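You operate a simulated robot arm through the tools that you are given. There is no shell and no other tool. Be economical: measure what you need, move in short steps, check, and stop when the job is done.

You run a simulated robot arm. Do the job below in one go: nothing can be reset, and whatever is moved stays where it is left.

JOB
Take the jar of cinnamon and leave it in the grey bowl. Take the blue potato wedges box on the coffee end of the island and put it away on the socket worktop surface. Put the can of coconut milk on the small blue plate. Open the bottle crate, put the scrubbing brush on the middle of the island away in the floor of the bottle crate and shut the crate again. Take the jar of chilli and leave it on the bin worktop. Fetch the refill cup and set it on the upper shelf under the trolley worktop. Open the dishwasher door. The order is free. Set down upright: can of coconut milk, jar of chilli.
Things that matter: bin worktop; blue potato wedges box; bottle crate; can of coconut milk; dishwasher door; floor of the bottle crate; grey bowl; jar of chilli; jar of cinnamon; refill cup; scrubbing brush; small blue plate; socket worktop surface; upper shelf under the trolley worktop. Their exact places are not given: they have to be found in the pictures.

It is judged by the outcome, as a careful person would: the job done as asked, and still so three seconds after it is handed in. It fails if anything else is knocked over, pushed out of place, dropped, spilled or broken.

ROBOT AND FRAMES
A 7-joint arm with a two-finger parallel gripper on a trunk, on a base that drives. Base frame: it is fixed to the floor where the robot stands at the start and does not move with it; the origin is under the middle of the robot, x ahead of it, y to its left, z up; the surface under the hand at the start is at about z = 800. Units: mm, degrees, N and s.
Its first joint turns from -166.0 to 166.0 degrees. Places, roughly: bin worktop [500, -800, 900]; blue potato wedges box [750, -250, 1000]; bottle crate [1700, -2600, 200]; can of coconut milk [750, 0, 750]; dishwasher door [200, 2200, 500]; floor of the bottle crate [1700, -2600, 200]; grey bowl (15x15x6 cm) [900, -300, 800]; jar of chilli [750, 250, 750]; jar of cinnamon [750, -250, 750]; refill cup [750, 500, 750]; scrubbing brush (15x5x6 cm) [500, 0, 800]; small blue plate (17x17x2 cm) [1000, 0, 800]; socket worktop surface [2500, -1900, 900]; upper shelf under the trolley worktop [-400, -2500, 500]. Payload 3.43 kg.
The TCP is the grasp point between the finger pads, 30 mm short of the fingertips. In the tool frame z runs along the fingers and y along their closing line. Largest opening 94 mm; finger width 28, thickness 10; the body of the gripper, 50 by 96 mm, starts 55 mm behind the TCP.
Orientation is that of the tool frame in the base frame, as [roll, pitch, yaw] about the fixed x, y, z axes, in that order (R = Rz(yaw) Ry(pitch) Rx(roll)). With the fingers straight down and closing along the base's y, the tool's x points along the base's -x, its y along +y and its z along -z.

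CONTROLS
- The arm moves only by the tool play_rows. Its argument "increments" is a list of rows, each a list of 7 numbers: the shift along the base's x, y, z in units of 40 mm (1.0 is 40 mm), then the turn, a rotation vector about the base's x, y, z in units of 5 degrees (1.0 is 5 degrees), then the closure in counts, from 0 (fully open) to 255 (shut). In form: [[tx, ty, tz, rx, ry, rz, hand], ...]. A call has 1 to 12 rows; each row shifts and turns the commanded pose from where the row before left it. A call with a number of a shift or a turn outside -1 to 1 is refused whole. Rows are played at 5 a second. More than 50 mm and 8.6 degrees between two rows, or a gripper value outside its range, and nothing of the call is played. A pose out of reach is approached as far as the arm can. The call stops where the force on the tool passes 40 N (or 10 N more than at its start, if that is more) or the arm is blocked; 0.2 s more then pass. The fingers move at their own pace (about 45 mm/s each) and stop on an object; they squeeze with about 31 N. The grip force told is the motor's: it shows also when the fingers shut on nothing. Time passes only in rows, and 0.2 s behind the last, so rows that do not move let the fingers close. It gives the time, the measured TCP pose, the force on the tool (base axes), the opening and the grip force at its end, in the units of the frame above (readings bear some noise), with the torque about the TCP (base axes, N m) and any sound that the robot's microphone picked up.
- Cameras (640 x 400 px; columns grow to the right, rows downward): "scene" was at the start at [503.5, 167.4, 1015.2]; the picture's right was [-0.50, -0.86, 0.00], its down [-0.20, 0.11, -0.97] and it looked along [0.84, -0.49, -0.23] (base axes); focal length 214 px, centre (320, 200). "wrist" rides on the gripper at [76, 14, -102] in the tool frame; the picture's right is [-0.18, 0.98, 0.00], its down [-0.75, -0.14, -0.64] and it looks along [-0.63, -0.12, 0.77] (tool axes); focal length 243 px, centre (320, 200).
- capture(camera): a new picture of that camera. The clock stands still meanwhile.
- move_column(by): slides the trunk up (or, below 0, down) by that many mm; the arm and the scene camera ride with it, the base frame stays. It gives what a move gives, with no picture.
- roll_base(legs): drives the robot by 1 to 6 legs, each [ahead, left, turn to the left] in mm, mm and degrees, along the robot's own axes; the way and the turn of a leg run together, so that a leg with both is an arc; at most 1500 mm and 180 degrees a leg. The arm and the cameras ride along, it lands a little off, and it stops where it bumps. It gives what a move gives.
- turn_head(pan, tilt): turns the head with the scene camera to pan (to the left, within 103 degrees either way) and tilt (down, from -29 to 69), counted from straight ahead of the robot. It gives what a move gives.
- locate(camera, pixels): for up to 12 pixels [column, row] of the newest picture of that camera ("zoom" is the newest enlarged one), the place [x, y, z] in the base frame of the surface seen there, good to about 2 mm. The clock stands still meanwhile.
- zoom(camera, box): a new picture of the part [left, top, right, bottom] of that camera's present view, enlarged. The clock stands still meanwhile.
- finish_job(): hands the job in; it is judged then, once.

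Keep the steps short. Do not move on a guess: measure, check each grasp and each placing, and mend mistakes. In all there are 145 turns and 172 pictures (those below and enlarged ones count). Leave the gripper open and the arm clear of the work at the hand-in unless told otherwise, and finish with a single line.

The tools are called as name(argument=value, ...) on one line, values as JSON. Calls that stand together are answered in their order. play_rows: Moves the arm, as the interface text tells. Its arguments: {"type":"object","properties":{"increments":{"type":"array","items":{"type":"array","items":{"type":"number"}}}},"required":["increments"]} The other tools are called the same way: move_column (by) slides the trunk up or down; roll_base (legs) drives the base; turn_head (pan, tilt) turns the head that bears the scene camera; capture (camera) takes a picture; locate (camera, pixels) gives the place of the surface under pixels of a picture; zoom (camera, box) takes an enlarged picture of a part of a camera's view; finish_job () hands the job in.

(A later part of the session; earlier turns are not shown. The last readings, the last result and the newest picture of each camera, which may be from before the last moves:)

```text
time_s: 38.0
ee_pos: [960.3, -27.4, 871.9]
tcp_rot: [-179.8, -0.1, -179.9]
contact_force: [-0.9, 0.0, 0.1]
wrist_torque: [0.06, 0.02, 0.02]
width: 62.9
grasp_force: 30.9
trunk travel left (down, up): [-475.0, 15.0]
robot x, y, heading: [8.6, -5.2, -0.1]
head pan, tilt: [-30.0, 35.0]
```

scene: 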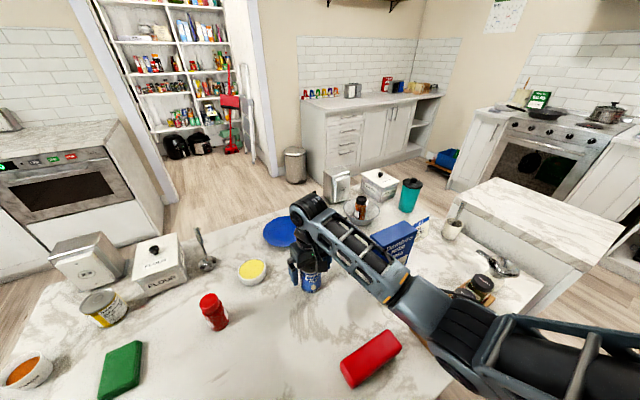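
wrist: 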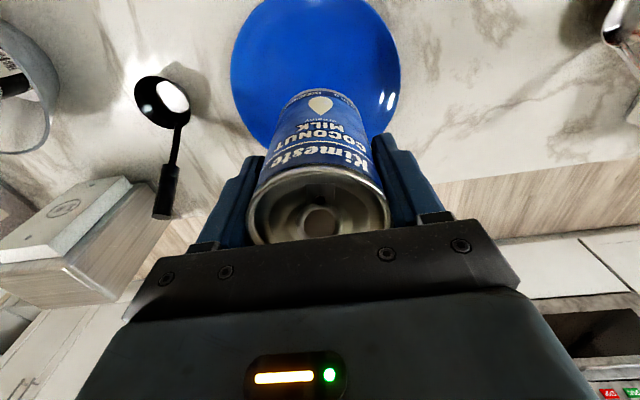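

play_rows(increments=[[0, 0, -0.05, 0, 0, 0, 255], [0, 0, 0, 0, 0, 0, 255]])

play_rows(increments=[[0, 0, 0, 0, 0, 0, 100], [0, 0, 0, 0, 0, 0, 0], [0, 0, 0, 0, 0, 0, 0], [0, 0, 0, 0, 0, 0, 0], [0, 0, 0.8, 0, 0, 0, 0], [0, 0, 1, 0, 0, 0, 0], [0, 0, 1, 0, 0, 0, 0], [-0.8, 0, 1, 0, 0, 0, 0], [-1, 0, 0, 0, 0, 0, 0]])

capture(camera="scene")

```text
time_s: 38.6
ee_pos: [960.4, -27.7, 870.9]
tcp_rot: [-179.9, -0.1, -179.8]
contact_force: [-6.7, 1.4, 19.8]
wrist_torque: [0.14, 0.44, -0.05]
width: 62.1
grasp_force: 31.4
trunk travel left (down, up): [-475.0, 15.0]
robot x, y, heading: [6.9, -6.6, -0.2]
head pan, tilt: [-30.0, 35.0]
```

```text
refused: row 8 steps farther than a row can; nothing moved
```

```text
133 pictures are left
```

scene: 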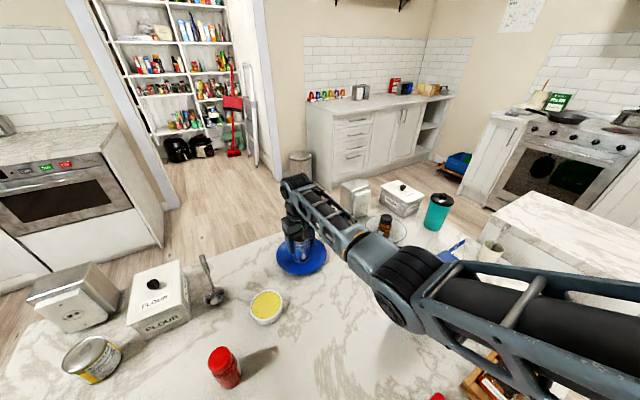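

play_rows(increments=[[0, 0, 0, 0, 0, 0, 100], [0, 0, 0, 0, 0, 0, 0], [0, 0, 0, 0, 0, 0, 0], [0, 0, 0, 0, 0, 0, 0], [0, 0, 0.8, 0, 0, 0, 0], [0, 0, 1, 0, 0, 0, 0], [0, 0, 1, 0, 0, 0, 0], [-0.8, 0, 0.7, 0, 0, 0, 0], [-0.7, 0.8, 0.5, 0, 0, 0, 0], [-0.7, 0.8, 0.5, 0, 0, 0, 0]])

roll_base(legs=[[-120, 0, 0]])

turn_head(pan=-20, tilt=40)

capture(camera="scene")

capture(camera="wrist")

```text
time_s: 40.8
ee_pos: [871.4, 34.4, 1050.2]
tcp_rot: [-180.0, -0.2, -180.0]
contact_force: [-0.4, -0.7, -0.6]
wrist_torque: [-0.01, 0.03, -0.02]
width: 94.2
grasp_force: 0.1
trunk travel left (down, up): [-475.0, 15.0]
robot x, y, heading: [8.0, 0.3, -0.2]
head pan, tilt: [-30.0, 35.0]
```

```text
time_s: 42.1
ee_pos: [749.2, 32.7, 1050.1]
tcp_rot: [-179.9, -0.1, -180.0]
contact_force: [0.4, -0.9, 0.2]
wrist_torque: [0.02, 0.02, 0.03]
width: 93.9
grasp_force: 0.1
trunk travel left (down, up): [-475.0, 15.0]
robot x, y, heading: [-118.0, -4.7, -0.3]
head pan, tilt: [-30.0, 35.0]
```

```text
time_s: 42.8
ee_pos: [748.3, 33.3, 1051.3]
tcp_rot: [-179.8, -0.1, 180.0]
contact_force: [-1.0, 0.5, 0.2]
wrist_torque: [0.0, 0.01, -0.02]
width: 94.0
grasp_force: 0.1
trunk travel left (down, up): [-475.0, 15.0]
robot x, y, heading: [-112.5, -3.8, -0.5]
head pan, tilt: [-20.0, 40.0]
```

```text
132 pictures are left
```

scene: 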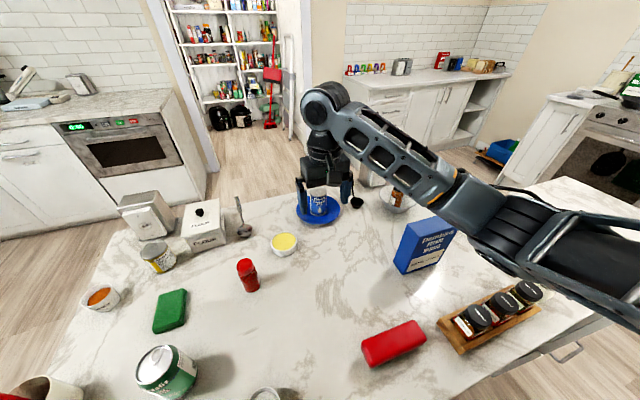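

```text
131 pictures are left
```

wrist: 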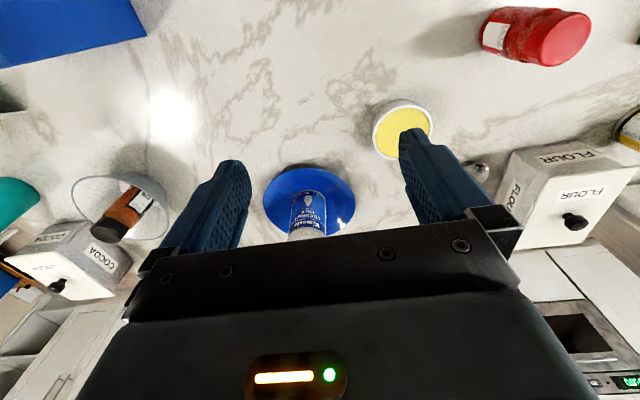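

locate(camera="wrist", pixels=[[567, 40], [550, 25], [555, 62], [585, 20]])

locate(camera="scene", pixels=[[245, 265], [238, 266], [253, 264], [100, 295], [85, 292], [118, 297]])

play_rows(increments=[[-0.12, 0.9, 0, 0, 0, 0, 0], [-0.12, 0.9, 0, 0, 0, 0, 0], [-0.12, 0.9, 0, 0, 0, 0, 0], [-0.12, 0.9, 0, 0, 0, 0, 0], [-0.12, 0.9, 0, 0, 0, 0, 0], [-0.12, 0.85, 0, 0, 0, 0, 0]])

capture(camera="wrist")

```text
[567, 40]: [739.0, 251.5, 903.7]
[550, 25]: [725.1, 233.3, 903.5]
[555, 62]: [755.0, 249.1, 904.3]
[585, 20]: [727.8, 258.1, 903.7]
```

```text
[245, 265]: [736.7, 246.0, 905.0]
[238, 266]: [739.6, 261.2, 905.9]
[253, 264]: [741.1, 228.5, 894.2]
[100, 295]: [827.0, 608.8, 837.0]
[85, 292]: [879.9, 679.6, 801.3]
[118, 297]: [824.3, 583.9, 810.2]
```

```text
time_s: 44.2
ee_pos: [718.9, 246.3, 1050.5]
tcp_rot: [-179.8, -0.1, -180.0]
contact_force: [0.3, -0.3, -0.3]
wrist_torque: [0.0, 0.02, -0.02]
width: 94.0
grasp_force: 0.0
trunk travel left (down, up): [-475.0, 15.0]
robot x, y, heading: [-117.5, 1.5, -0.3]
head pan, tilt: [-20.0, 40.0]
```

```text
130 pictures are left
```

wrist: 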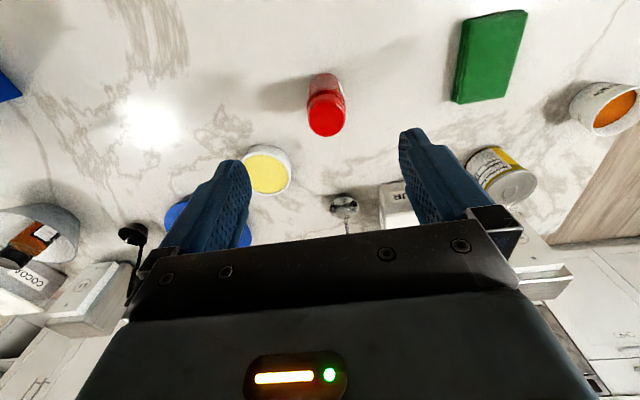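

locate(camera="wrist", pixels=[[326, 117], [309, 115], [343, 115], [326, 99], [327, 134]])

```text
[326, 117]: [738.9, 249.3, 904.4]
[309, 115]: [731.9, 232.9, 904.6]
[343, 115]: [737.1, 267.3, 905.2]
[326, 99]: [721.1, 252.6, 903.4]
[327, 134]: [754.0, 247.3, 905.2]
```

play_rows(increments=[[0.46, 0.08, -0.8, 0, 0, 0, 0], [0, 0, -1, 0, 0, 0, 0], [0, 0, -1, 0, 0, 0, 0], [0, 0, -1, 0, 0, 0, 0], [0, 0, -0.75, 0, 0, 0, 0], [0, 0, 0, 0, 0, 0, 255], [0, 0, 0, 0, 0, 0, 255], [0, 0, 0, 0, 0, 0, 255], [0, 0, 0, 0, 0, 0, 255]])

capture(camera="scene")

```text
time_s: 46.2
ee_pos: [738.4, 250.4, 866.5]
tcp_rot: [-179.8, -0.2, -179.9]
contact_force: [0.3, -0.5, 0.9]
wrist_torque: [0.02, -0.01, 0.03]
width: 44.4
grasp_force: 30.6
trunk travel left (down, up): [-475.0, 15.0]
robot x, y, heading: [-113.4, 0.3, -0.3]
head pan, tilt: [-20.0, 40.0]
```

```text
129 pictures are left
```

scene: 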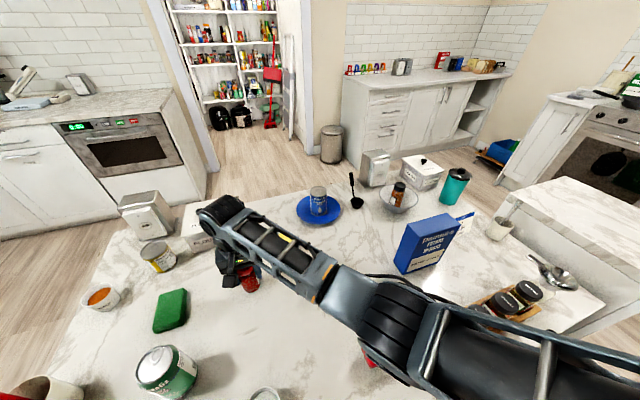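

The chilli jar is held. I'll lift it and look right for the bin worktop.

play_rows(increments=[[0, 0, 1, 0, 0, 0, 255], [0, 0, 1, 0, 0, 0, 255], [0, 0, 1, 0, 0, 0, 255], [-0.5, 0, 1, 0, 0, 0, 255], [-0.5, 0, 1, 0, 0, 0, 255]])

turn_head(pan=-75, tilt=30)

capture(camera="scene")

turn_head(pan=-103, tilt=20)

capture(camera="scene")

```text
time_s: 47.4
ee_pos: [697.7, 247.2, 1064.8]
tcp_rot: [-179.8, -0.2, 179.9]
contact_force: [0.3, 0.6, -1.8]
wrist_torque: [-0.02, 0.02, 0.01]
width: 44.5
grasp_force: 30.6
trunk travel left (down, up): [-475.0, 15.0]
robot x, y, heading: [-112.8, -5.4, -0.5]
head pan, tilt: [-20.0, 40.0]
```

```text
time_s: 48.6
ee_pos: [698.6, 246.1, 1064.3]
tcp_rot: [-179.9, -0.1, -180.0]
contact_force: [0.7, 0.4, -1.1]
wrist_torque: [0.02, 0.05, -0.01]
width: 44.5
grasp_force: 31.0
trunk travel left (down, up): [-475.0, 15.0]
robot x, y, heading: [-115.6, -2.3, -0.3]
head pan, tilt: [-75.0, 30.0]
```

```text
128 pictures are left
```

scene: 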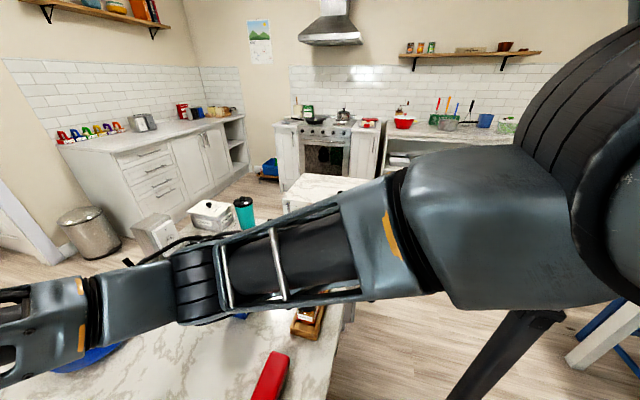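

```text
time_s: 49.6
ee_pos: [698.9, 245.9, 1065.8]
tcp_rot: [-179.9, 0.0, 180.0]
contact_force: [0.1, -0.1, -1.1]
wrist_torque: [0.04, 0.01, 0.03]
width: 44.4
grasp_force: 31.0
trunk travel left (down, up): [-475.0, 15.0]
robot x, y, heading: [-117.7, -3.9, -0.4]
head pan, tilt: [-103.0, 20.0]
```

```text
127 pictures are left
```

scene: 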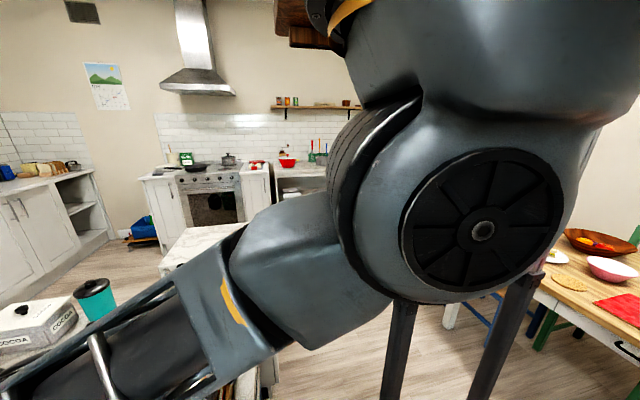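

locate(camera="scene", pixels=[[200, 245], [180, 262], [215, 230], [232, 230], [290, 180], [270, 390]])

turn_head(pan=-60, tilt=25)

capture(camera="scene")

```text
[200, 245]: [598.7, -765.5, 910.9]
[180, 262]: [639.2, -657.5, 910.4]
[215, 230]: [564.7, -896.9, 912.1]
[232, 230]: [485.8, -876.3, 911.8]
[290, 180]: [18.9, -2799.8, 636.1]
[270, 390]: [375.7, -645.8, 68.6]
```

```text
time_s: 50.7
ee_pos: [698.9, 246.4, 1065.1]
tcp_rot: [-179.9, -0.1, -179.9]
contact_force: [0.0, -0.2, 0.0]
wrist_torque: [-0.01, 0.01, -0.01]
width: 44.5
grasp_force: 31.2
trunk travel left (down, up): [-475.0, 15.0]
robot x, y, heading: [-114.0, -3.7, -0.3]
head pan, tilt: [-60.0, 25.0]
```

```text
126 pictures are left
```

scene: 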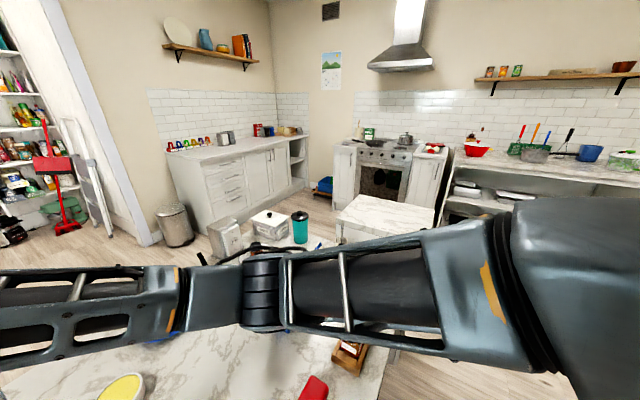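

locate(camera="scene", pixels=[[340, 217], [358, 197], [433, 208], [428, 228], [380, 225], [400, 215], [325, 185], [210, 147], [490, 195]])

turn_head(pan=-90, tilt=55)

capture(camera="scene")

```text
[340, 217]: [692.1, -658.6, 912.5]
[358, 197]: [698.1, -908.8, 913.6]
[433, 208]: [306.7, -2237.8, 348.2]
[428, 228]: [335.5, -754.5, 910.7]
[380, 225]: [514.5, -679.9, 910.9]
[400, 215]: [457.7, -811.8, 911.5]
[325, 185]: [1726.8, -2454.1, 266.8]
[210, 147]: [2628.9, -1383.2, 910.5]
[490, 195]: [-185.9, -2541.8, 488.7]
```

```text
time_s: 51.6
ee_pos: [698.8, 248.0, 1065.6]
tcp_rot: [-179.9, -0.1, -180.0]
contact_force: [0.1, -0.2, -1.1]
wrist_torque: [0.0, 0.03, 0.0]
width: 44.2
grasp_force: 31.5
trunk travel left (down, up): [-475.0, 15.0]
robot x, y, heading: [-118.5, -5.2, -0.3]
head pan, tilt: [-90.0, 55.0]
```

```text
125 pictures are left
```

scene: 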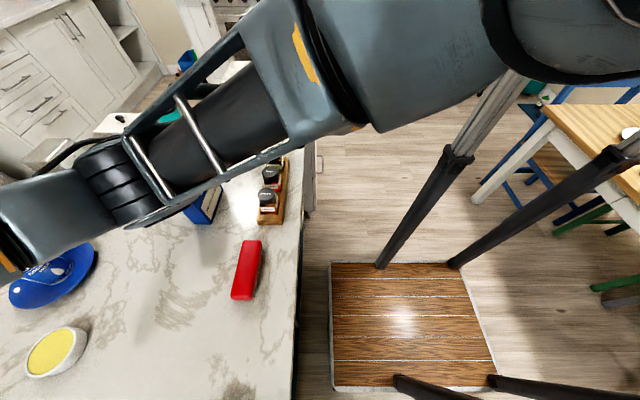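

The bin worktop spans x 335–695, y -655 to -910, at z=911. I'll drive forward and sweep the jar over there, held high.

roll_base(legs=[[118, 0, 0]])

play_rows(increments=[[0.18, -0.94, 0.25, 0, 0, -0.5, 255], [0.18, -0.94, 0.25, 0, 0, -0.5, 255], [0.18, -0.94, 0.25, 0, 0, -0.5, 255], [0.18, -0.94, 0.25, 0, 0, -0.5, 255], [0.18, -0.94, 0.25, 0, 0, -0.5, 255], [0.18, -0.94, 0.25, 0, 0, -0.5, 255], [-0.29, -0.92, 0, 0, 0, -0.5, 255], [-0.29, -0.92, 0, 0, 0, -0.5, 255], [-0.29, -0.92, 0, 0, 0, -0.5, 255], [-0.29, -0.92, 0, 0, 0, -0.5, 255], [-0.29, -0.92, 0, 0, 0, -0.5, 255], [-0.29, -0.92, 0, 0, 0, -0.5, 255]])

play_rows(increments=[[-0.44, -0.88, 0, 0, 0, -0.32, 255], [-0.44, -0.88, 0, 0, 0, -0.32, 255], [-0.44, -0.88, 0, 0, 0, -0.32, 255], [-0.44, -0.88, 0, 0, 0, -0.32, 255], [-0.44, -0.88, 0, 0, 0, -0.32, 255], [-0.44, -0.88, 0, 0, 0, -0.32, 255], [-0.44, -0.88, 0, 0, 0, -0.32, 255], [-0.44, -0.88, 0, 0, 0, -0.32, 255]])

turn_head(pan=-60, tilt=25)

capture(camera="scene")

capture(camera="wrist")

```text
time_s: 52.8
ee_pos: [816.3, 243.1, 1066.7]
tcp_rot: [-179.9, -0.1, 179.8]
contact_force: [-0.8, 0.3, -0.5]
wrist_torque: [0.03, 0.0, 0.03]
width: 44.2
grasp_force: 30.7
trunk travel left (down, up): [-475.0, 15.0]
robot x, y, heading: [1.9, -2.1, -0.6]
head pan, tilt: [-90.0, 55.0]
```

```text
time_s: 55.4
ee_pos: [787.1, -201.9, 1124.2]
tcp_rot: [-179.8, -0.3, 149.8]
contact_force: [0.1, 0.6, -1.9]
wrist_torque: [0.0, -0.02, 0.04]
width: 44.4
grasp_force: 31.2
trunk travel left (down, up): [-475.0, 15.0]
robot x, y, heading: [2.0, -4.2, -0.6]
head pan, tilt: [-90.0, 55.0]
```

```text
time_s: 57.2
ee_pos: [649.9, -486.2, 1124.9]
tcp_rot: [-179.8, -0.2, 137.0]
contact_force: [0.1, -0.6, -1.7]
wrist_torque: [-0.02, 0.05, 0.02]
width: 44.3
grasp_force: 31.1
trunk travel left (down, up): [-475.0, 15.0]
robot x, y, heading: [0.5, -8.8, -0.5]
head pan, tilt: [-90.0, 55.0]
```

```text
time_s: 58.2
ee_pos: [652.3, -486.1, 1125.2]
tcp_rot: [-180.0, -0.1, 137.0]
contact_force: [0.1, -0.1, -1.6]
wrist_torque: [0.02, -0.02, 0.01]
width: 44.5
grasp_force: 31.9
trunk travel left (down, up): [-475.0, 15.0]
robot x, y, heading: [1.0, -2.9, -0.3]
head pan, tilt: [-60.0, 25.0]
```

```text
124 pictures are left
```

scene: 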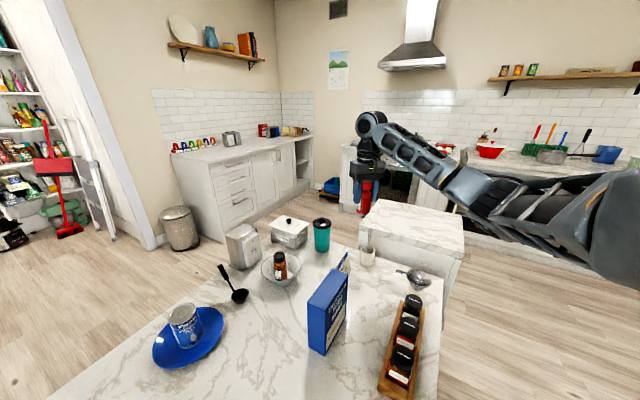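

```text
123 pictures are left
```

wrist: 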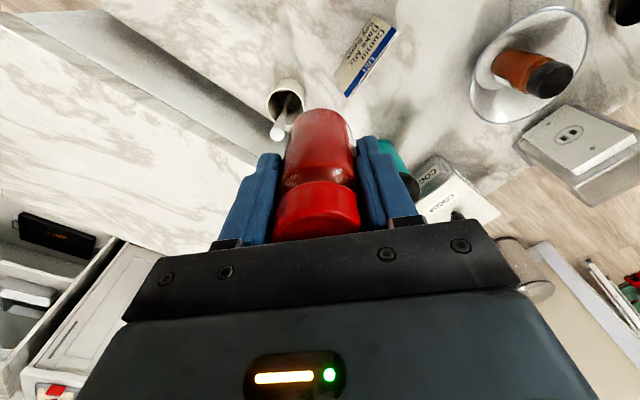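

play_rows(increments=[[-0.46, -0.87, 0, 0, 0, -0.3, 255], [-0.46, -0.87, 0, 0, 0, -0.3, 255], [-0.46, -0.87, 0, 0, 0, -0.3, 255], [-0.46, -0.87, 0, 0, 0, -0.3, 255], [-0.46, -0.87, 0, 0, 0, -0.3, 255], [-0.46, -0.87, 0, 0, 0, -0.3, 255], [-0.46, -0.87, 0, 0, 0, 0, 255], [0, 0, -1, 0, 0, 0, 255], [0, 0, -1, 0, 0, 0, 255], [0, 0, -1, 0, 0, 0, 255]])

capture(camera="scene")

capture(camera="wrist")

```text
time_s: 60.4
ee_pos: [520.2, -726.8, 1005.4]
tcp_rot: [-179.8, -0.1, 128.1]
contact_force: [-0.4, 0.6, -2.0]
wrist_torque: [0.01, -0.04, -0.01]
width: 44.9
grasp_force: 31.4
out of reach, approached as far as the arm can: row 10
trunk travel left (down, up): [-475.0, 15.0]
robot x, y, heading: [-1.8, -6.4, -0.6]
head pan, tilt: [-60.0, 25.0]
```

```text
122 pictures are left
```

scene: 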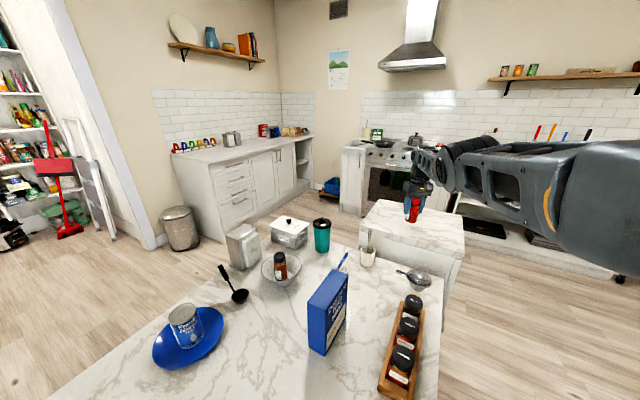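

```text
121 pictures are left
```

wrist: 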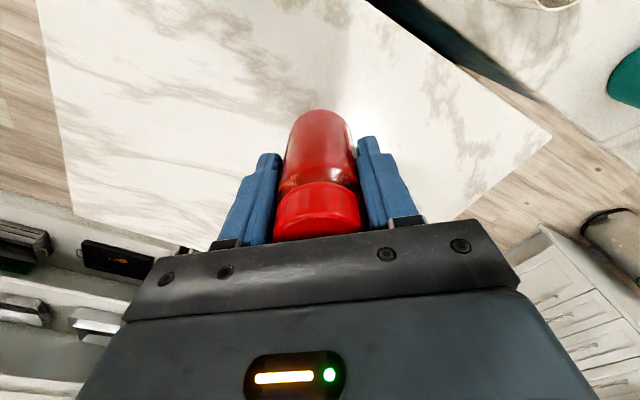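

The jar is over the middle of the worktop but the arm's reach ended at z=1005. I'll lower the trunk instead.

move_column(by=-20)

play_rows(increments=[[0, 0, 0, 0, 0, 0, 255]])

move_column(by=-5)

```text
time_s: 61.0
ee_pos: [519.5, -726.3, 986.5]
tcp_rot: [-179.9, -0.2, 128.0]
contact_force: [0.2, -0.2, -1.7]
wrist_torque: [0.02, 0.02, 0.01]
width: 44.7
grasp_force: 31.2
trunk travel left (down, up): [-455.0, 35.0]
robot x, y, heading: [1.2, -3.5, -0.6]
head pan, tilt: [-60.0, 25.0]
```

```text
time_s: 61.5
ee_pos: [519.5, -726.0, 986.9]
tcp_rot: [-179.9, -0.2, 128.0]
contact_force: [-1.1, 0.9, -1.0]
wrist_torque: [-0.02, -0.02, 0.01]
width: 44.7
grasp_force: 30.6
trunk travel left (down, up): [-455.0, 35.0]
robot x, y, heading: [-2.0, -1.5, -1.0]
head pan, tilt: [-60.0, 25.0]
```

```text
time_s: 62.0
ee_pos: [519.7, -725.9, 981.9]
tcp_rot: [-179.9, -0.1, 128.0]
contact_force: [0.2, -0.3, -1.9]
wrist_torque: [-0.03, 0.01, -0.01]
width: 44.5
grasp_force: 31.1
trunk travel left (down, up): [-450.0, 40.0]
robot x, y, heading: [0.8, -2.1, -0.7]
head pan, tilt: [-60.0, 25.0]
```

move_column(by=-2)

move_column(by=-2)

```text
time_s: 62.5
ee_pos: [519.0, -726.8, 979.7]
tcp_rot: [-179.9, -0.1, 128.0]
contact_force: [1.3, -0.3, -1.2]
wrist_torque: [-0.02, -0.02, 0.0]
width: 44.8
grasp_force: 30.5
trunk travel left (down, up): [-448.0, 42.0]
robot x, y, heading: [1.1, -1.2, -0.6]
head pan, tilt: [-60.0, 25.0]
```

```text
time_s: 63.0
ee_pos: [520.3, -726.5, 977.1]
tcp_rot: [-179.9, -0.1, 128.0]
contact_force: [0.3, 0.0, -1.2]
wrist_torque: [-0.01, -0.03, 0.01]
width: 44.5
grasp_force: 31.2
trunk travel left (down, up): [-446.0, 44.0]
robot x, y, heading: [2.0, -5.3, -0.5]
head pan, tilt: [-60.0, 25.0]
```

move_column(by=-2)

zoom(camera="scene", box=[360, 130, 480, 260])

```text
time_s: 63.5
ee_pos: [519.3, -726.8, 975.9]
tcp_rot: [-179.9, -0.1, 128.0]
contact_force: [-0.5, 0.3, 2.0]
wrist_torque: [0.08, 0.03, 0.0]
width: 44.7
grasp_force: 30.7
trunk travel left (down, up): [-444.0, 46.0]
robot x, y, heading: [-1.3, -4.3, -0.6]
head pan, tilt: [-60.0, 25.0]
```

```text
3.08 times, centred on (420, 195) of scene
```

zoom: 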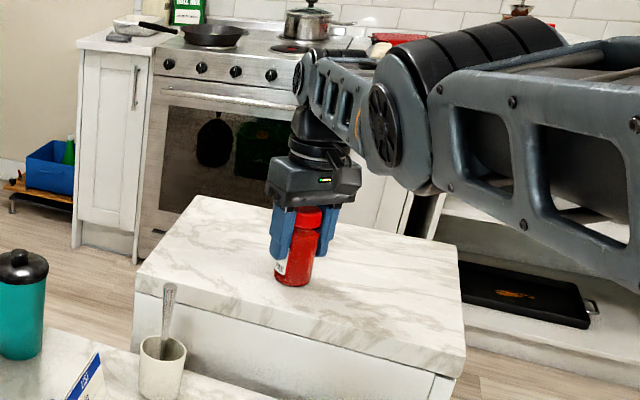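

Touching. I'll release and raise the trunk.

play_rows(increments=[[0, 0, 0, 0, 0, 0, 150], [0, 0, 0, 0, 0, 0, 0], [0, 0, 0, 0, 0, 0, 0], [0, 0, 0, 0, 0, 0, 0]])

move_column(by=40)

play_rows(increments=[[0, 0, 1, 0, 0, 0, 0], [0, 0, 1, 0, 0, 0, 0], [0, 0, 1, 0, 0, 0, 0]])

capture(camera="scene")

```text
time_s: 64.5
ee_pos: [518.9, -726.2, 974.9]
tcp_rot: [-179.8, 0.0, 128.0]
contact_force: [-0.2, 0.4, 0.5]
wrist_torque: [0.02, 0.01, 0.01]
width: 94.3
grasp_force: 0.0
trunk travel left (down, up): [-444.0, 46.0]
robot x, y, heading: [2.7, -8.1, -0.7]
head pan, tilt: [-60.0, 25.0]
```

```text
time_s: 65.4
ee_pos: [519.2, -726.9, 1014.8]
tcp_rot: [-179.9, -0.1, 128.0]
contact_force: [1.0, 0.6, -0.7]
wrist_torque: [0.0, -0.01, -0.01]
width: 94.0
grasp_force: 0.1
trunk travel left (down, up): [-484.0, 6.0]
robot x, y, heading: [3.2, -3.5, -0.6]
head pan, tilt: [-60.0, 25.0]
```

```text
time_s: 66.2
ee_pos: [519.9, -722.8, 1134.3]
tcp_rot: [-179.9, -0.2, 128.0]
contact_force: [-1.2, -0.4, -0.1]
wrist_torque: [0.0, 0.01, 0.0]
width: 93.8
grasp_force: 0.0
trunk travel left (down, up): [-484.0, 6.0]
robot x, y, heading: [3.8, -0.4, -0.4]
head pan, tilt: [-60.0, 25.0]
```

```text
119 pictures are left
```

scene: 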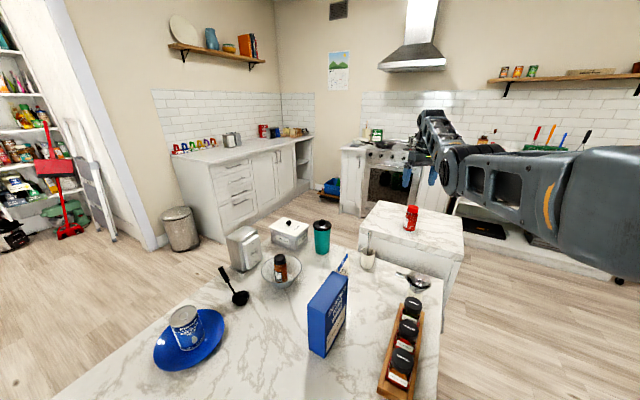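

Chilli is done. Next is the blue box: I'll back off and bring the hand above it, with the fingers turned to close across its thin side.

roll_base(legs=[[-120, 0, 0]])

play_rows(increments=[[0.45, 0.93, 0, 0, 0, -0.6, 0], [0.45, 0.93, 0, 0, 0, -0.6, 0], [0.45, 0.93, 0, 0, 0, -0.6, 0], [0.45, 0.93, 0, 0, 0, -0.6, 0], [0.45, 0.93, 0, 0, 0, -0.6, 0], [0.45, 0.93, 0, 0, 0, -0.6, 0], [0.45, 0.93, 0, 0, 0, -0.6, 0], [0.45, 0.93, 0, 0, 0, -0.6, 0], [0.45, 0.93, 0, 0, 0, -0.6, 0], [0.45, 0.93, 0, 0, 0, -0.6, 0], [0.45, 0.93, 0, 0, 0, -0.6, 0], [0.45, 0.93, 0, 0, 0, -0.6, 0]])

capture(camera="wrist")

turn_head(pan=-45, tilt=40)

capture(camera="scene")

```text
time_s: 67.4
ee_pos: [399.6, -722.9, 1135.2]
tcp_rot: [-179.9, -0.2, 127.8]
contact_force: [0.3, 0.9, 0.1]
wrist_torque: [0.01, 0.0, 0.01]
width: 94.2
grasp_force: 0.0
trunk travel left (down, up): [-484.0, 6.0]
robot x, y, heading: [-115.3, -6.5, -0.5]
head pan, tilt: [-60.0, 25.0]
```

```text
time_s: 70.0
ee_pos: [617.4, -276.0, 1134.8]
tcp_rot: [-179.9, -0.2, 91.7]
contact_force: [-0.7, -0.8, 0.8]
wrist_torque: [0.01, -0.01, 0.02]
width: 93.8
grasp_force: 0.0
trunk travel left (down, up): [-484.0, 6.0]
robot x, y, heading: [-120.0, -6.0, -1.1]
head pan, tilt: [-60.0, 25.0]
```

```text
118 pictures are left
```

wrist: 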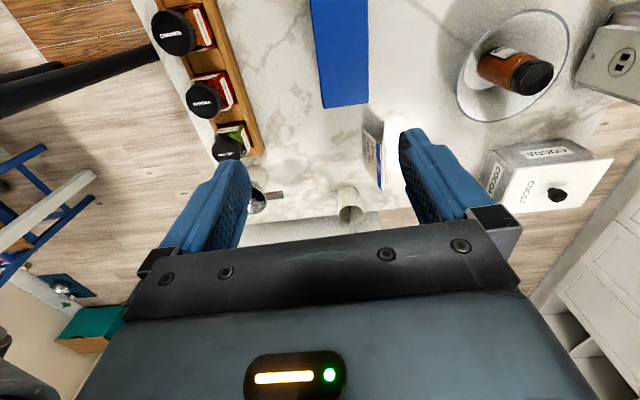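

```text
time_s: 70.8
ee_pos: [616.9, -274.6, 1135.5]
tcp_rot: [-179.9, -0.1, 91.7]
contact_force: [-0.9, 0.4, -0.8]
wrist_torque: [0.02, 0.01, -0.02]
width: 94.2
grasp_force: 0.1
trunk travel left (down, up): [-484.0, 6.0]
robot x, y, heading: [-120.1, -2.1, -0.9]
head pan, tilt: [-45.0, 40.0]
```

```text
117 pictures are left
```

scene: 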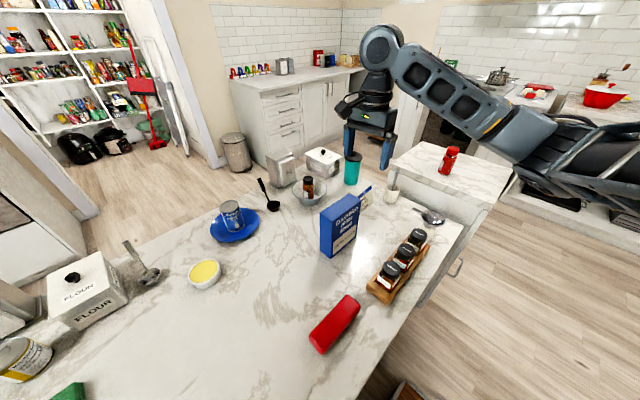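

locate(camera="wrist", pixels=[[322, 105], [368, 102], [312, 5], [366, 5], [345, 50], [363, 130], [380, 185], [372, 160]])

locate(camera="scene", pixels=[[321, 215], [360, 198], [352, 193], [340, 207], [362, 190], [370, 190], [350, 300], [325, 345]])

```text
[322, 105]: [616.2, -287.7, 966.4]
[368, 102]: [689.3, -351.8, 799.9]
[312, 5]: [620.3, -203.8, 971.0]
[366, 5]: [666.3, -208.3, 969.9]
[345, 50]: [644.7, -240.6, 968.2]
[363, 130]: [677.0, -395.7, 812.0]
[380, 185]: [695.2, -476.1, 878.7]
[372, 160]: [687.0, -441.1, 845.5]
```

```text
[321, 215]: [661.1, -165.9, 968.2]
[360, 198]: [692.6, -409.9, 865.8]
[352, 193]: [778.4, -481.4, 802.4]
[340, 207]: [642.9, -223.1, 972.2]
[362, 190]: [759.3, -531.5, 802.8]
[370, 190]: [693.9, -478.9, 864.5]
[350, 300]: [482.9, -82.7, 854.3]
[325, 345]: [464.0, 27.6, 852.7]
```

The box top spans x 615–667, y -165 to -290. I'll centre on (642, -228) and descend to z≈937.

play_rows(increments=[[0.31, 0.6, 0, 0, 0, -0.9, 0], [0.31, 0.57, -0.5, 0, 0, 0, 0], [0, 0, -1, 0, 0, 0, 0], [0, 0, -1, 0, 0, 0, 0], [0, 0, -1, 0, 0, 0, 0], [0, 0, -1, 0, 0, 0, 0], [0, 0, -0.45, 0, 0, 0, 0]])

capture(camera="scene")

capture(camera="wrist")

```text
time_s: 72.4
ee_pos: [640.6, -228.2, 938.1]
tcp_rot: [-179.8, -0.1, 87.3]
contact_force: [0.7, 0.5, -0.4]
wrist_torque: [-0.03, 0.0, 0.0]
width: 93.9
grasp_force: 0.1
trunk travel left (down, up): [-484.0, 6.0]
robot x, y, heading: [-120.1, -2.4, -1.0]
head pan, tilt: [-45.0, 40.0]
```

```text
116 pictures are left
```

scene: 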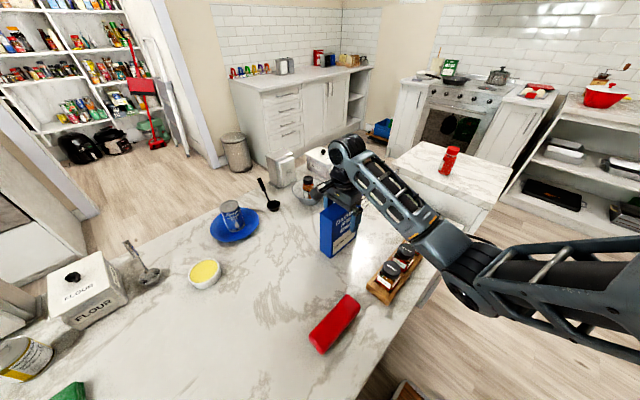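

```text
115 pictures are left
```

wrist: 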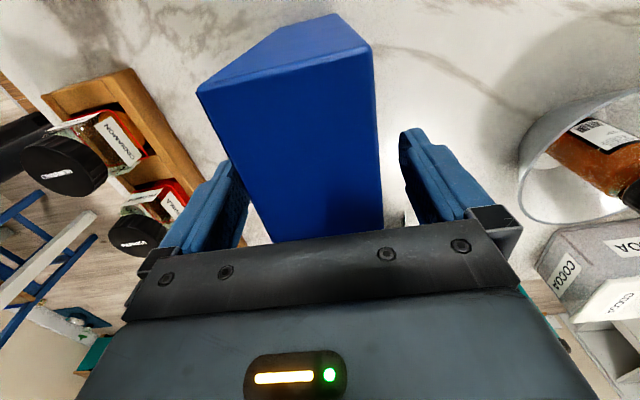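

play_rows(increments=[[0, 0, 0, 0, 0, 0, 255], [0, 0, 0, 0, 0, 0, 255], [0, 0, 0, 0, 0, 0, 255], [0, 0, 0, 0, 0, 0, 255], [0, 0, 0.6, 0, 0, 0, 255], [0, 0, 1, 0, 0, 0, 255], [0, 0, 1, 0, 0, 0, 255], [0, 0, 1, 0, 0, 0, 255], [0, 0, 1, 0, 0, 0, 255]])

capture(camera="wrist")

turn_head(pan=-35, tilt=20)

capture(camera="scene")

```text
time_s: 74.4
ee_pos: [638.1, -231.4, 1121.9]
tcp_rot: [-179.8, -0.3, 87.5]
contact_force: [0.9, 1.5, -2.3]
wrist_torque: [0.03, -0.03, 0.01]
width: 54.4
grasp_force: 30.6
trunk travel left (down, up): [-484.0, 6.0]
robot x, y, heading: [-118.0, -0.4, -1.0]
head pan, tilt: [-45.0, 40.0]
```

```text
114 pictures are left
```

wrist: 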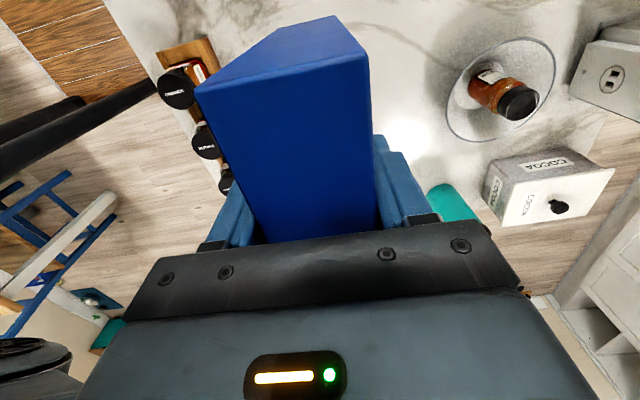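

```text
time_s: 75.2
ee_pos: [637.4, -231.2, 1122.8]
tcp_rot: [-179.9, -0.1, 87.2]
contact_force: [-0.4, 0.4, -2.4]
wrist_torque: [-0.01, -0.02, -0.02]
width: 54.3
grasp_force: 30.6
trunk travel left (down, up): [-484.0, 6.0]
robot x, y, heading: [-119.0, -5.3, -0.4]
head pan, tilt: [-35.0, 20.0]
```

```text
113 pictures are left
```

scene: 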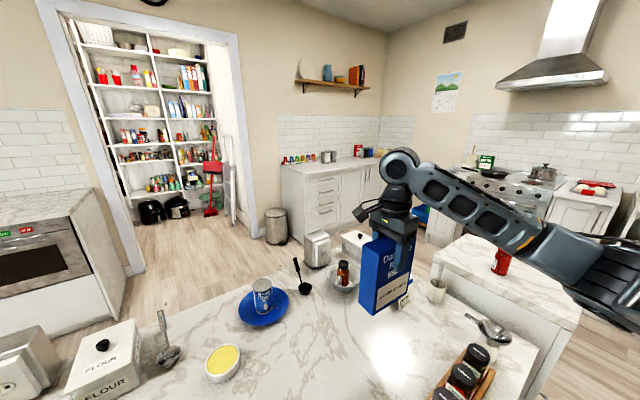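

The box is held (54 mm). I need to drive round the island to the far counter. I'll turn right and look at the floor.

roll_base(legs=[[0, 0, -60]])

turn_head(pan=-10, tilt=35)

capture(camera="scene")

turn_head(pan=-70, tilt=35)

capture(camera="scene")

turn_head(pan=50, tilt=35)

capture(camera="scene")

```text
time_s: 78.3
ee_pos: [50.4, -776.1, 1122.7]
tcp_rot: [-179.9, -0.1, 26.5]
contact_force: [-0.2, 0.5, -2.3]
wrist_torque: [0.01, -0.01, -0.04]
width: 54.2
grasp_force: 30.7
trunk travel left (down, up): [-484.0, 6.0]
robot x, y, heading: [-120.6, -6.5, -61.9]
head pan, tilt: [-35.0, 20.0]
```

```text
time_s: 79.2
ee_pos: [48.2, -776.5, 1122.4]
tcp_rot: [180.0, -0.1, 26.4]
contact_force: [1.0, -1.1, -2.8]
wrist_torque: [-0.03, -0.02, 0.0]
width: 54.0
grasp_force: 30.6
trunk travel left (down, up): [-484.0, 6.0]
robot x, y, heading: [-119.9, -7.6, -61.6]
head pan, tilt: [-10.0, 35.0]
```

```text
112 pictures are left
```

scene: 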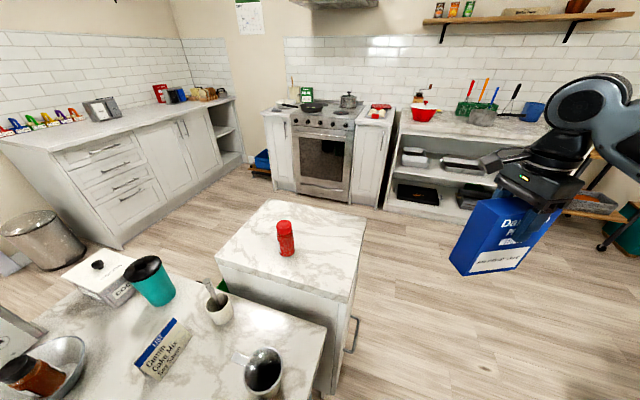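

```text
time_s: 80.5
ee_pos: [49.0, -775.4, 1122.6]
tcp_rot: [-179.9, 0.0, 26.4]
contact_force: [0.6, -0.4, -2.2]
wrist_torque: [-0.03, 0.01, -0.02]
width: 54.2
grasp_force: 30.6
trunk travel left (down, up): [-484.0, 6.0]
robot x, y, heading: [-116.7, -2.5, -61.4]
head pan, tilt: [-70.0, 35.0]
```

```text
111 pictures are left
```

scene: 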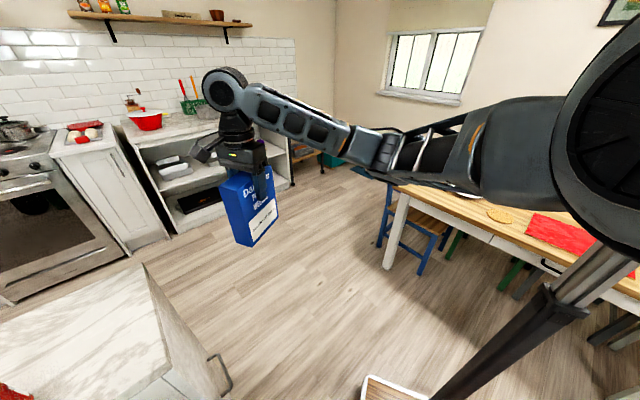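

```text
time_s: 82.5
ee_pos: [49.3, -776.4, 1122.6]
tcp_rot: [-179.9, -0.2, 26.5]
contact_force: [-0.5, 0.5, -2.6]
wrist_torque: [0.01, 0.01, -0.02]
width: 54.2
grasp_force: 31.3
trunk travel left (down, up): [-484.0, 6.0]
robot x, y, heading: [-119.4, -5.8, -61.4]
head pan, tilt: [50.0, 35.0]
```

```text
110 pictures are left
```

scene: 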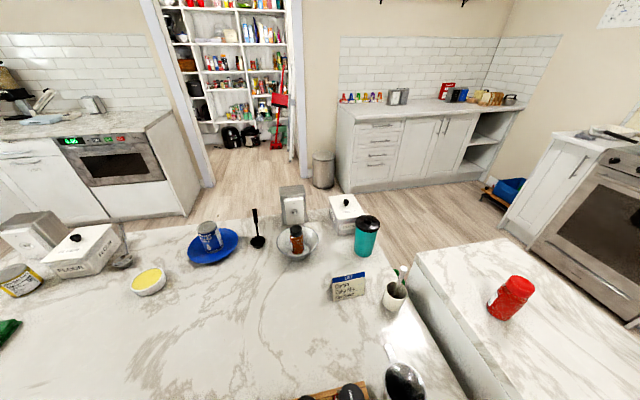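

locate(camera="scene", pixels=[[425, 108], [345, 112], [415, 103], [437, 112], [400, 112], [520, 108], [445, 93], [400, 195], [508, 190], [500, 235], [560, 140], [322, 185]])

zoom(camera="scene", box=[320, 60, 560, 220])

turn_head(pan=-60, tilt=50)

capture(camera="scene")

```text
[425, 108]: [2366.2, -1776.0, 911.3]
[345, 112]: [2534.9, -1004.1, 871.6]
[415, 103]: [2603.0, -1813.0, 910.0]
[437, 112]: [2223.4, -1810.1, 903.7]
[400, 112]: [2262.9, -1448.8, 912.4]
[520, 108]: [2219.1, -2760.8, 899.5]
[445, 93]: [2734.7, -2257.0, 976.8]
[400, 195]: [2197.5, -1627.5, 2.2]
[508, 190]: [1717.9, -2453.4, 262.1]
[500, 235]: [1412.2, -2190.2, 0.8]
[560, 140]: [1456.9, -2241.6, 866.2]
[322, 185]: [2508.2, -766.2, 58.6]
```

```text
2.50 times, centred on (440, 140) of scene
```

zoom: 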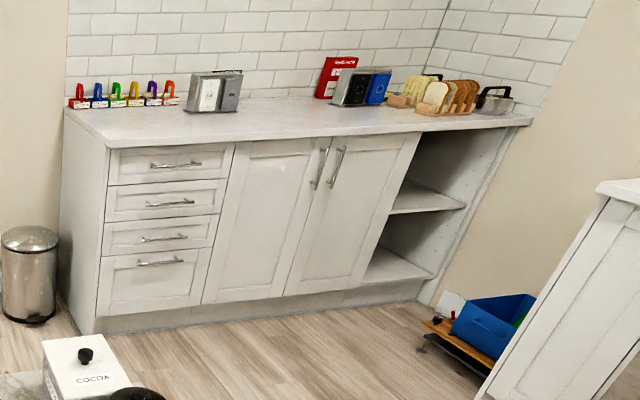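

```text
time_s: 84.4
ee_pos: [49.4, -775.6, 1121.8]
tcp_rot: [-179.9, -0.2, 26.4]
contact_force: [0.6, 0.3, -2.8]
wrist_torque: [0.01, 0.01, 0.02]
width: 54.1
grasp_force: 31.2
trunk travel left (down, up): [-484.0, 6.0]
robot x, y, heading: [-119.9, -0.5, -61.6]
head pan, tilt: [-60.0, 50.0]
```

```text
108 pictures are left
```

scene: 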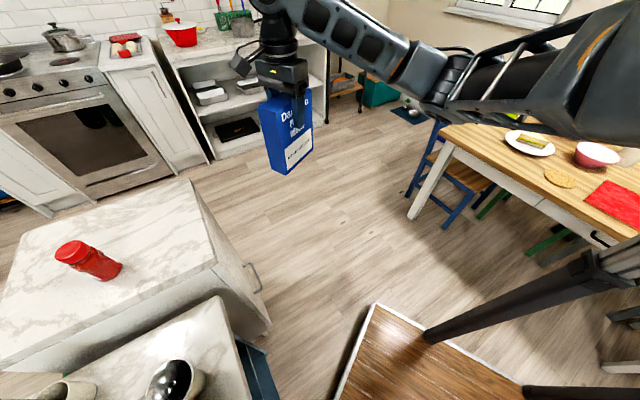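

locate(camera="scene", pixels=[[375, 305], [338, 395], [520, 380], [412, 217], [445, 227], [408, 197], [263, 290], [265, 330], [200, 160], [480, 215], [600, 240], [395, 110]])

```text
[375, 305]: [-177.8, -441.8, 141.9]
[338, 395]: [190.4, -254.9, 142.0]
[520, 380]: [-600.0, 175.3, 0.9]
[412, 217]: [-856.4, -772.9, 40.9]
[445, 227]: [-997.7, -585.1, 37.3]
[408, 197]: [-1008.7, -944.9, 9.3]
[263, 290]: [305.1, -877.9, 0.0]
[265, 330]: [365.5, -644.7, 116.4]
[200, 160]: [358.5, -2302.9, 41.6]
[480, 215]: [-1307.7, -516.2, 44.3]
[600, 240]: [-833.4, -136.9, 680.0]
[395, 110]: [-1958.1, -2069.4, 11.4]
```

The route is clear along y≈-1350, between the bin cart and the stove wall. I'll turn and drive in legs.

roll_base(legs=[[0, 0, -28.5], [1330, 0, 0], [0, 0, 90]])

turn_head(pan=0, tilt=25)

capture(camera="scene")

```text
time_s: 96.3
ee_pos: [643.1, -1540.5, 1123.3]
tcp_rot: [-179.9, -0.1, 88.6]
contact_force: [-0.4, 0.4, -2.4]
wrist_torque: [0.0, -0.02, 0.03]
width: 54.4
grasp_force: 31.1
trunk travel left (down, up): [-484.0, 6.0]
robot x, y, heading: [-119.5, -1327.7, 0.6]
head pan, tilt: [-60.0, 50.0]
```

```text
time_s: 97.6
ee_pos: [643.3, -1539.4, 1121.3]
tcp_rot: [-179.8, 0.0, 88.6]
contact_force: [-0.2, -0.5, -2.7]
wrist_torque: [0.03, 0.01, -0.01]
width: 54.1
grasp_force: 31.0
trunk travel left (down, up): [-484.0, 6.0]
robot x, y, heading: [-115.3, -1329.1, 0.6]
head pan, tilt: [0.0, 25.0]
```

```text
107 pictures are left
```

scene: 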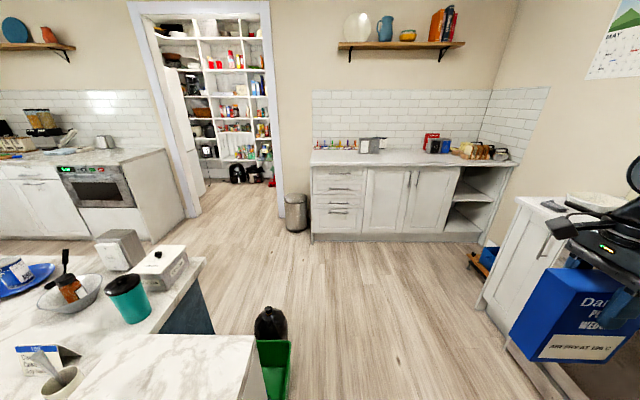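

locate(camera="scene", pixels=[[288, 345], [275, 380], [270, 320], [290, 395], [400, 157], [425, 160], [370, 145], [440, 145], [480, 262]])

```text
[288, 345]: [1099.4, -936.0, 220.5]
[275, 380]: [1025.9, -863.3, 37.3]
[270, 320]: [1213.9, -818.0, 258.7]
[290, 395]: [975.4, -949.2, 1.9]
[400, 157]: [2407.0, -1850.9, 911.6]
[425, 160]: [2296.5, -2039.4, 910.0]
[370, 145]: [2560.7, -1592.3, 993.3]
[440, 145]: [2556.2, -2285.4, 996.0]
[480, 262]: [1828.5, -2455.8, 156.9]
```

roll_base(legs=[[300, -80, 0], [1350, 0, 0]])

turn_head(pan=-15, tilt=30)

capture(camera="scene")

capture(camera="wrist")

```text
time_s: 106.1
ee_pos: [2314.0, -1603.3, 1121.8]
tcp_rot: [-180.0, -0.1, 88.6]
contact_force: [0.2, -0.3, -2.5]
wrist_torque: [0.0, 0.05, 0.01]
width: 54.1
grasp_force: 31.3
trunk travel left (down, up): [-484.0, 6.0]
robot x, y, heading: [1554.8, -1395.2, 0.6]
head pan, tilt: [0.0, 25.0]
```

```text
time_s: 106.9
ee_pos: [2315.3, -1603.1, 1121.8]
tcp_rot: [-179.7, -0.2, 88.7]
contact_force: [0.2, 0.3, -2.3]
wrist_torque: [0.0, -0.01, 0.03]
width: 54.3
grasp_force: 31.3
trunk travel left (down, up): [-484.0, 6.0]
robot x, y, heading: [1551.7, -1396.4, 0.6]
head pan, tilt: [-15.0, 30.0]
```

```text
106 pictures are left
```

scene: 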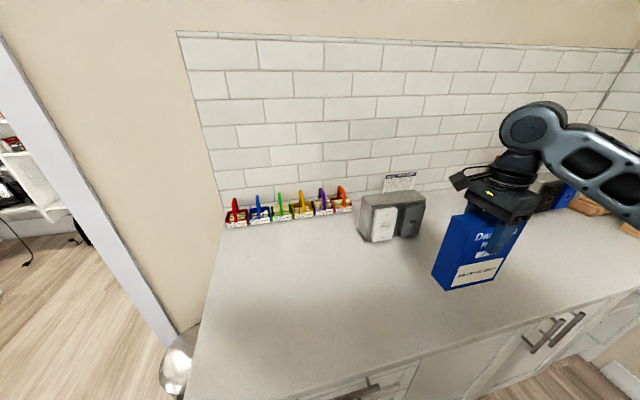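

```text
105 pictures are left
```

wrist: 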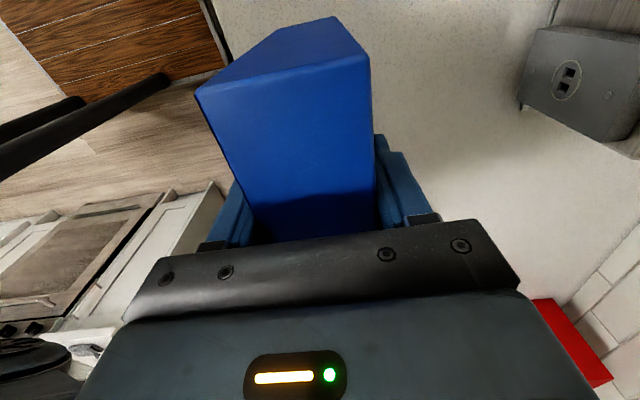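

The counter is free under the box. I'll move 65 mm in and lower it toward TCP z=1049.

play_rows(increments=[[0.8, 0, 0, 0, 0, 0, 255], [0.8, 0, 0, 0, 0, 0, 255], [0, 0, -0.9, 0, 0, 0, 255], [0, 0, -0.7, 0, 0, 0, 255]])

play_rows(increments=[[0, 0, -0.15, 0, 0, 0, 255], [0, 0, -0.05, 0, 0, 0, 255], [0, 0, -0.05, 0, 0, 0, 255]])

capture(camera="scene")

```text
time_s: 107.9
ee_pos: [2380.2, -1604.5, 1057.9]
tcp_rot: [-180.0, -0.2, 88.7]
contact_force: [-0.2, 0.7, -1.7]
wrist_torque: [0.01, 0.0, 0.0]
width: 54.4
grasp_force: 31.0
trunk travel left (down, up): [-484.0, 6.0]
robot x, y, heading: [1550.3, -1392.3, 0.6]
head pan, tilt: [-15.0, 30.0]
```

```text
time_s: 108.7
ee_pos: [2378.5, -1603.6, 1048.3]
tcp_rot: [-179.9, -0.2, 88.8]
contact_force: [0.2, 0.6, 2.0]
wrist_torque: [-0.15, -0.16, 0.04]
width: 54.7
grasp_force: 30.5
trunk travel left (down, up): [-484.0, 6.0]
robot x, y, heading: [1557.8, -1396.3, 0.7]
head pan, tilt: [-15.0, 30.0]
```

```text
104 pictures are left
```

scene: 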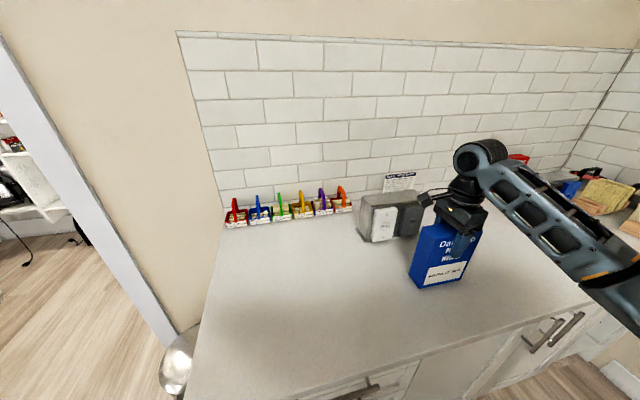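

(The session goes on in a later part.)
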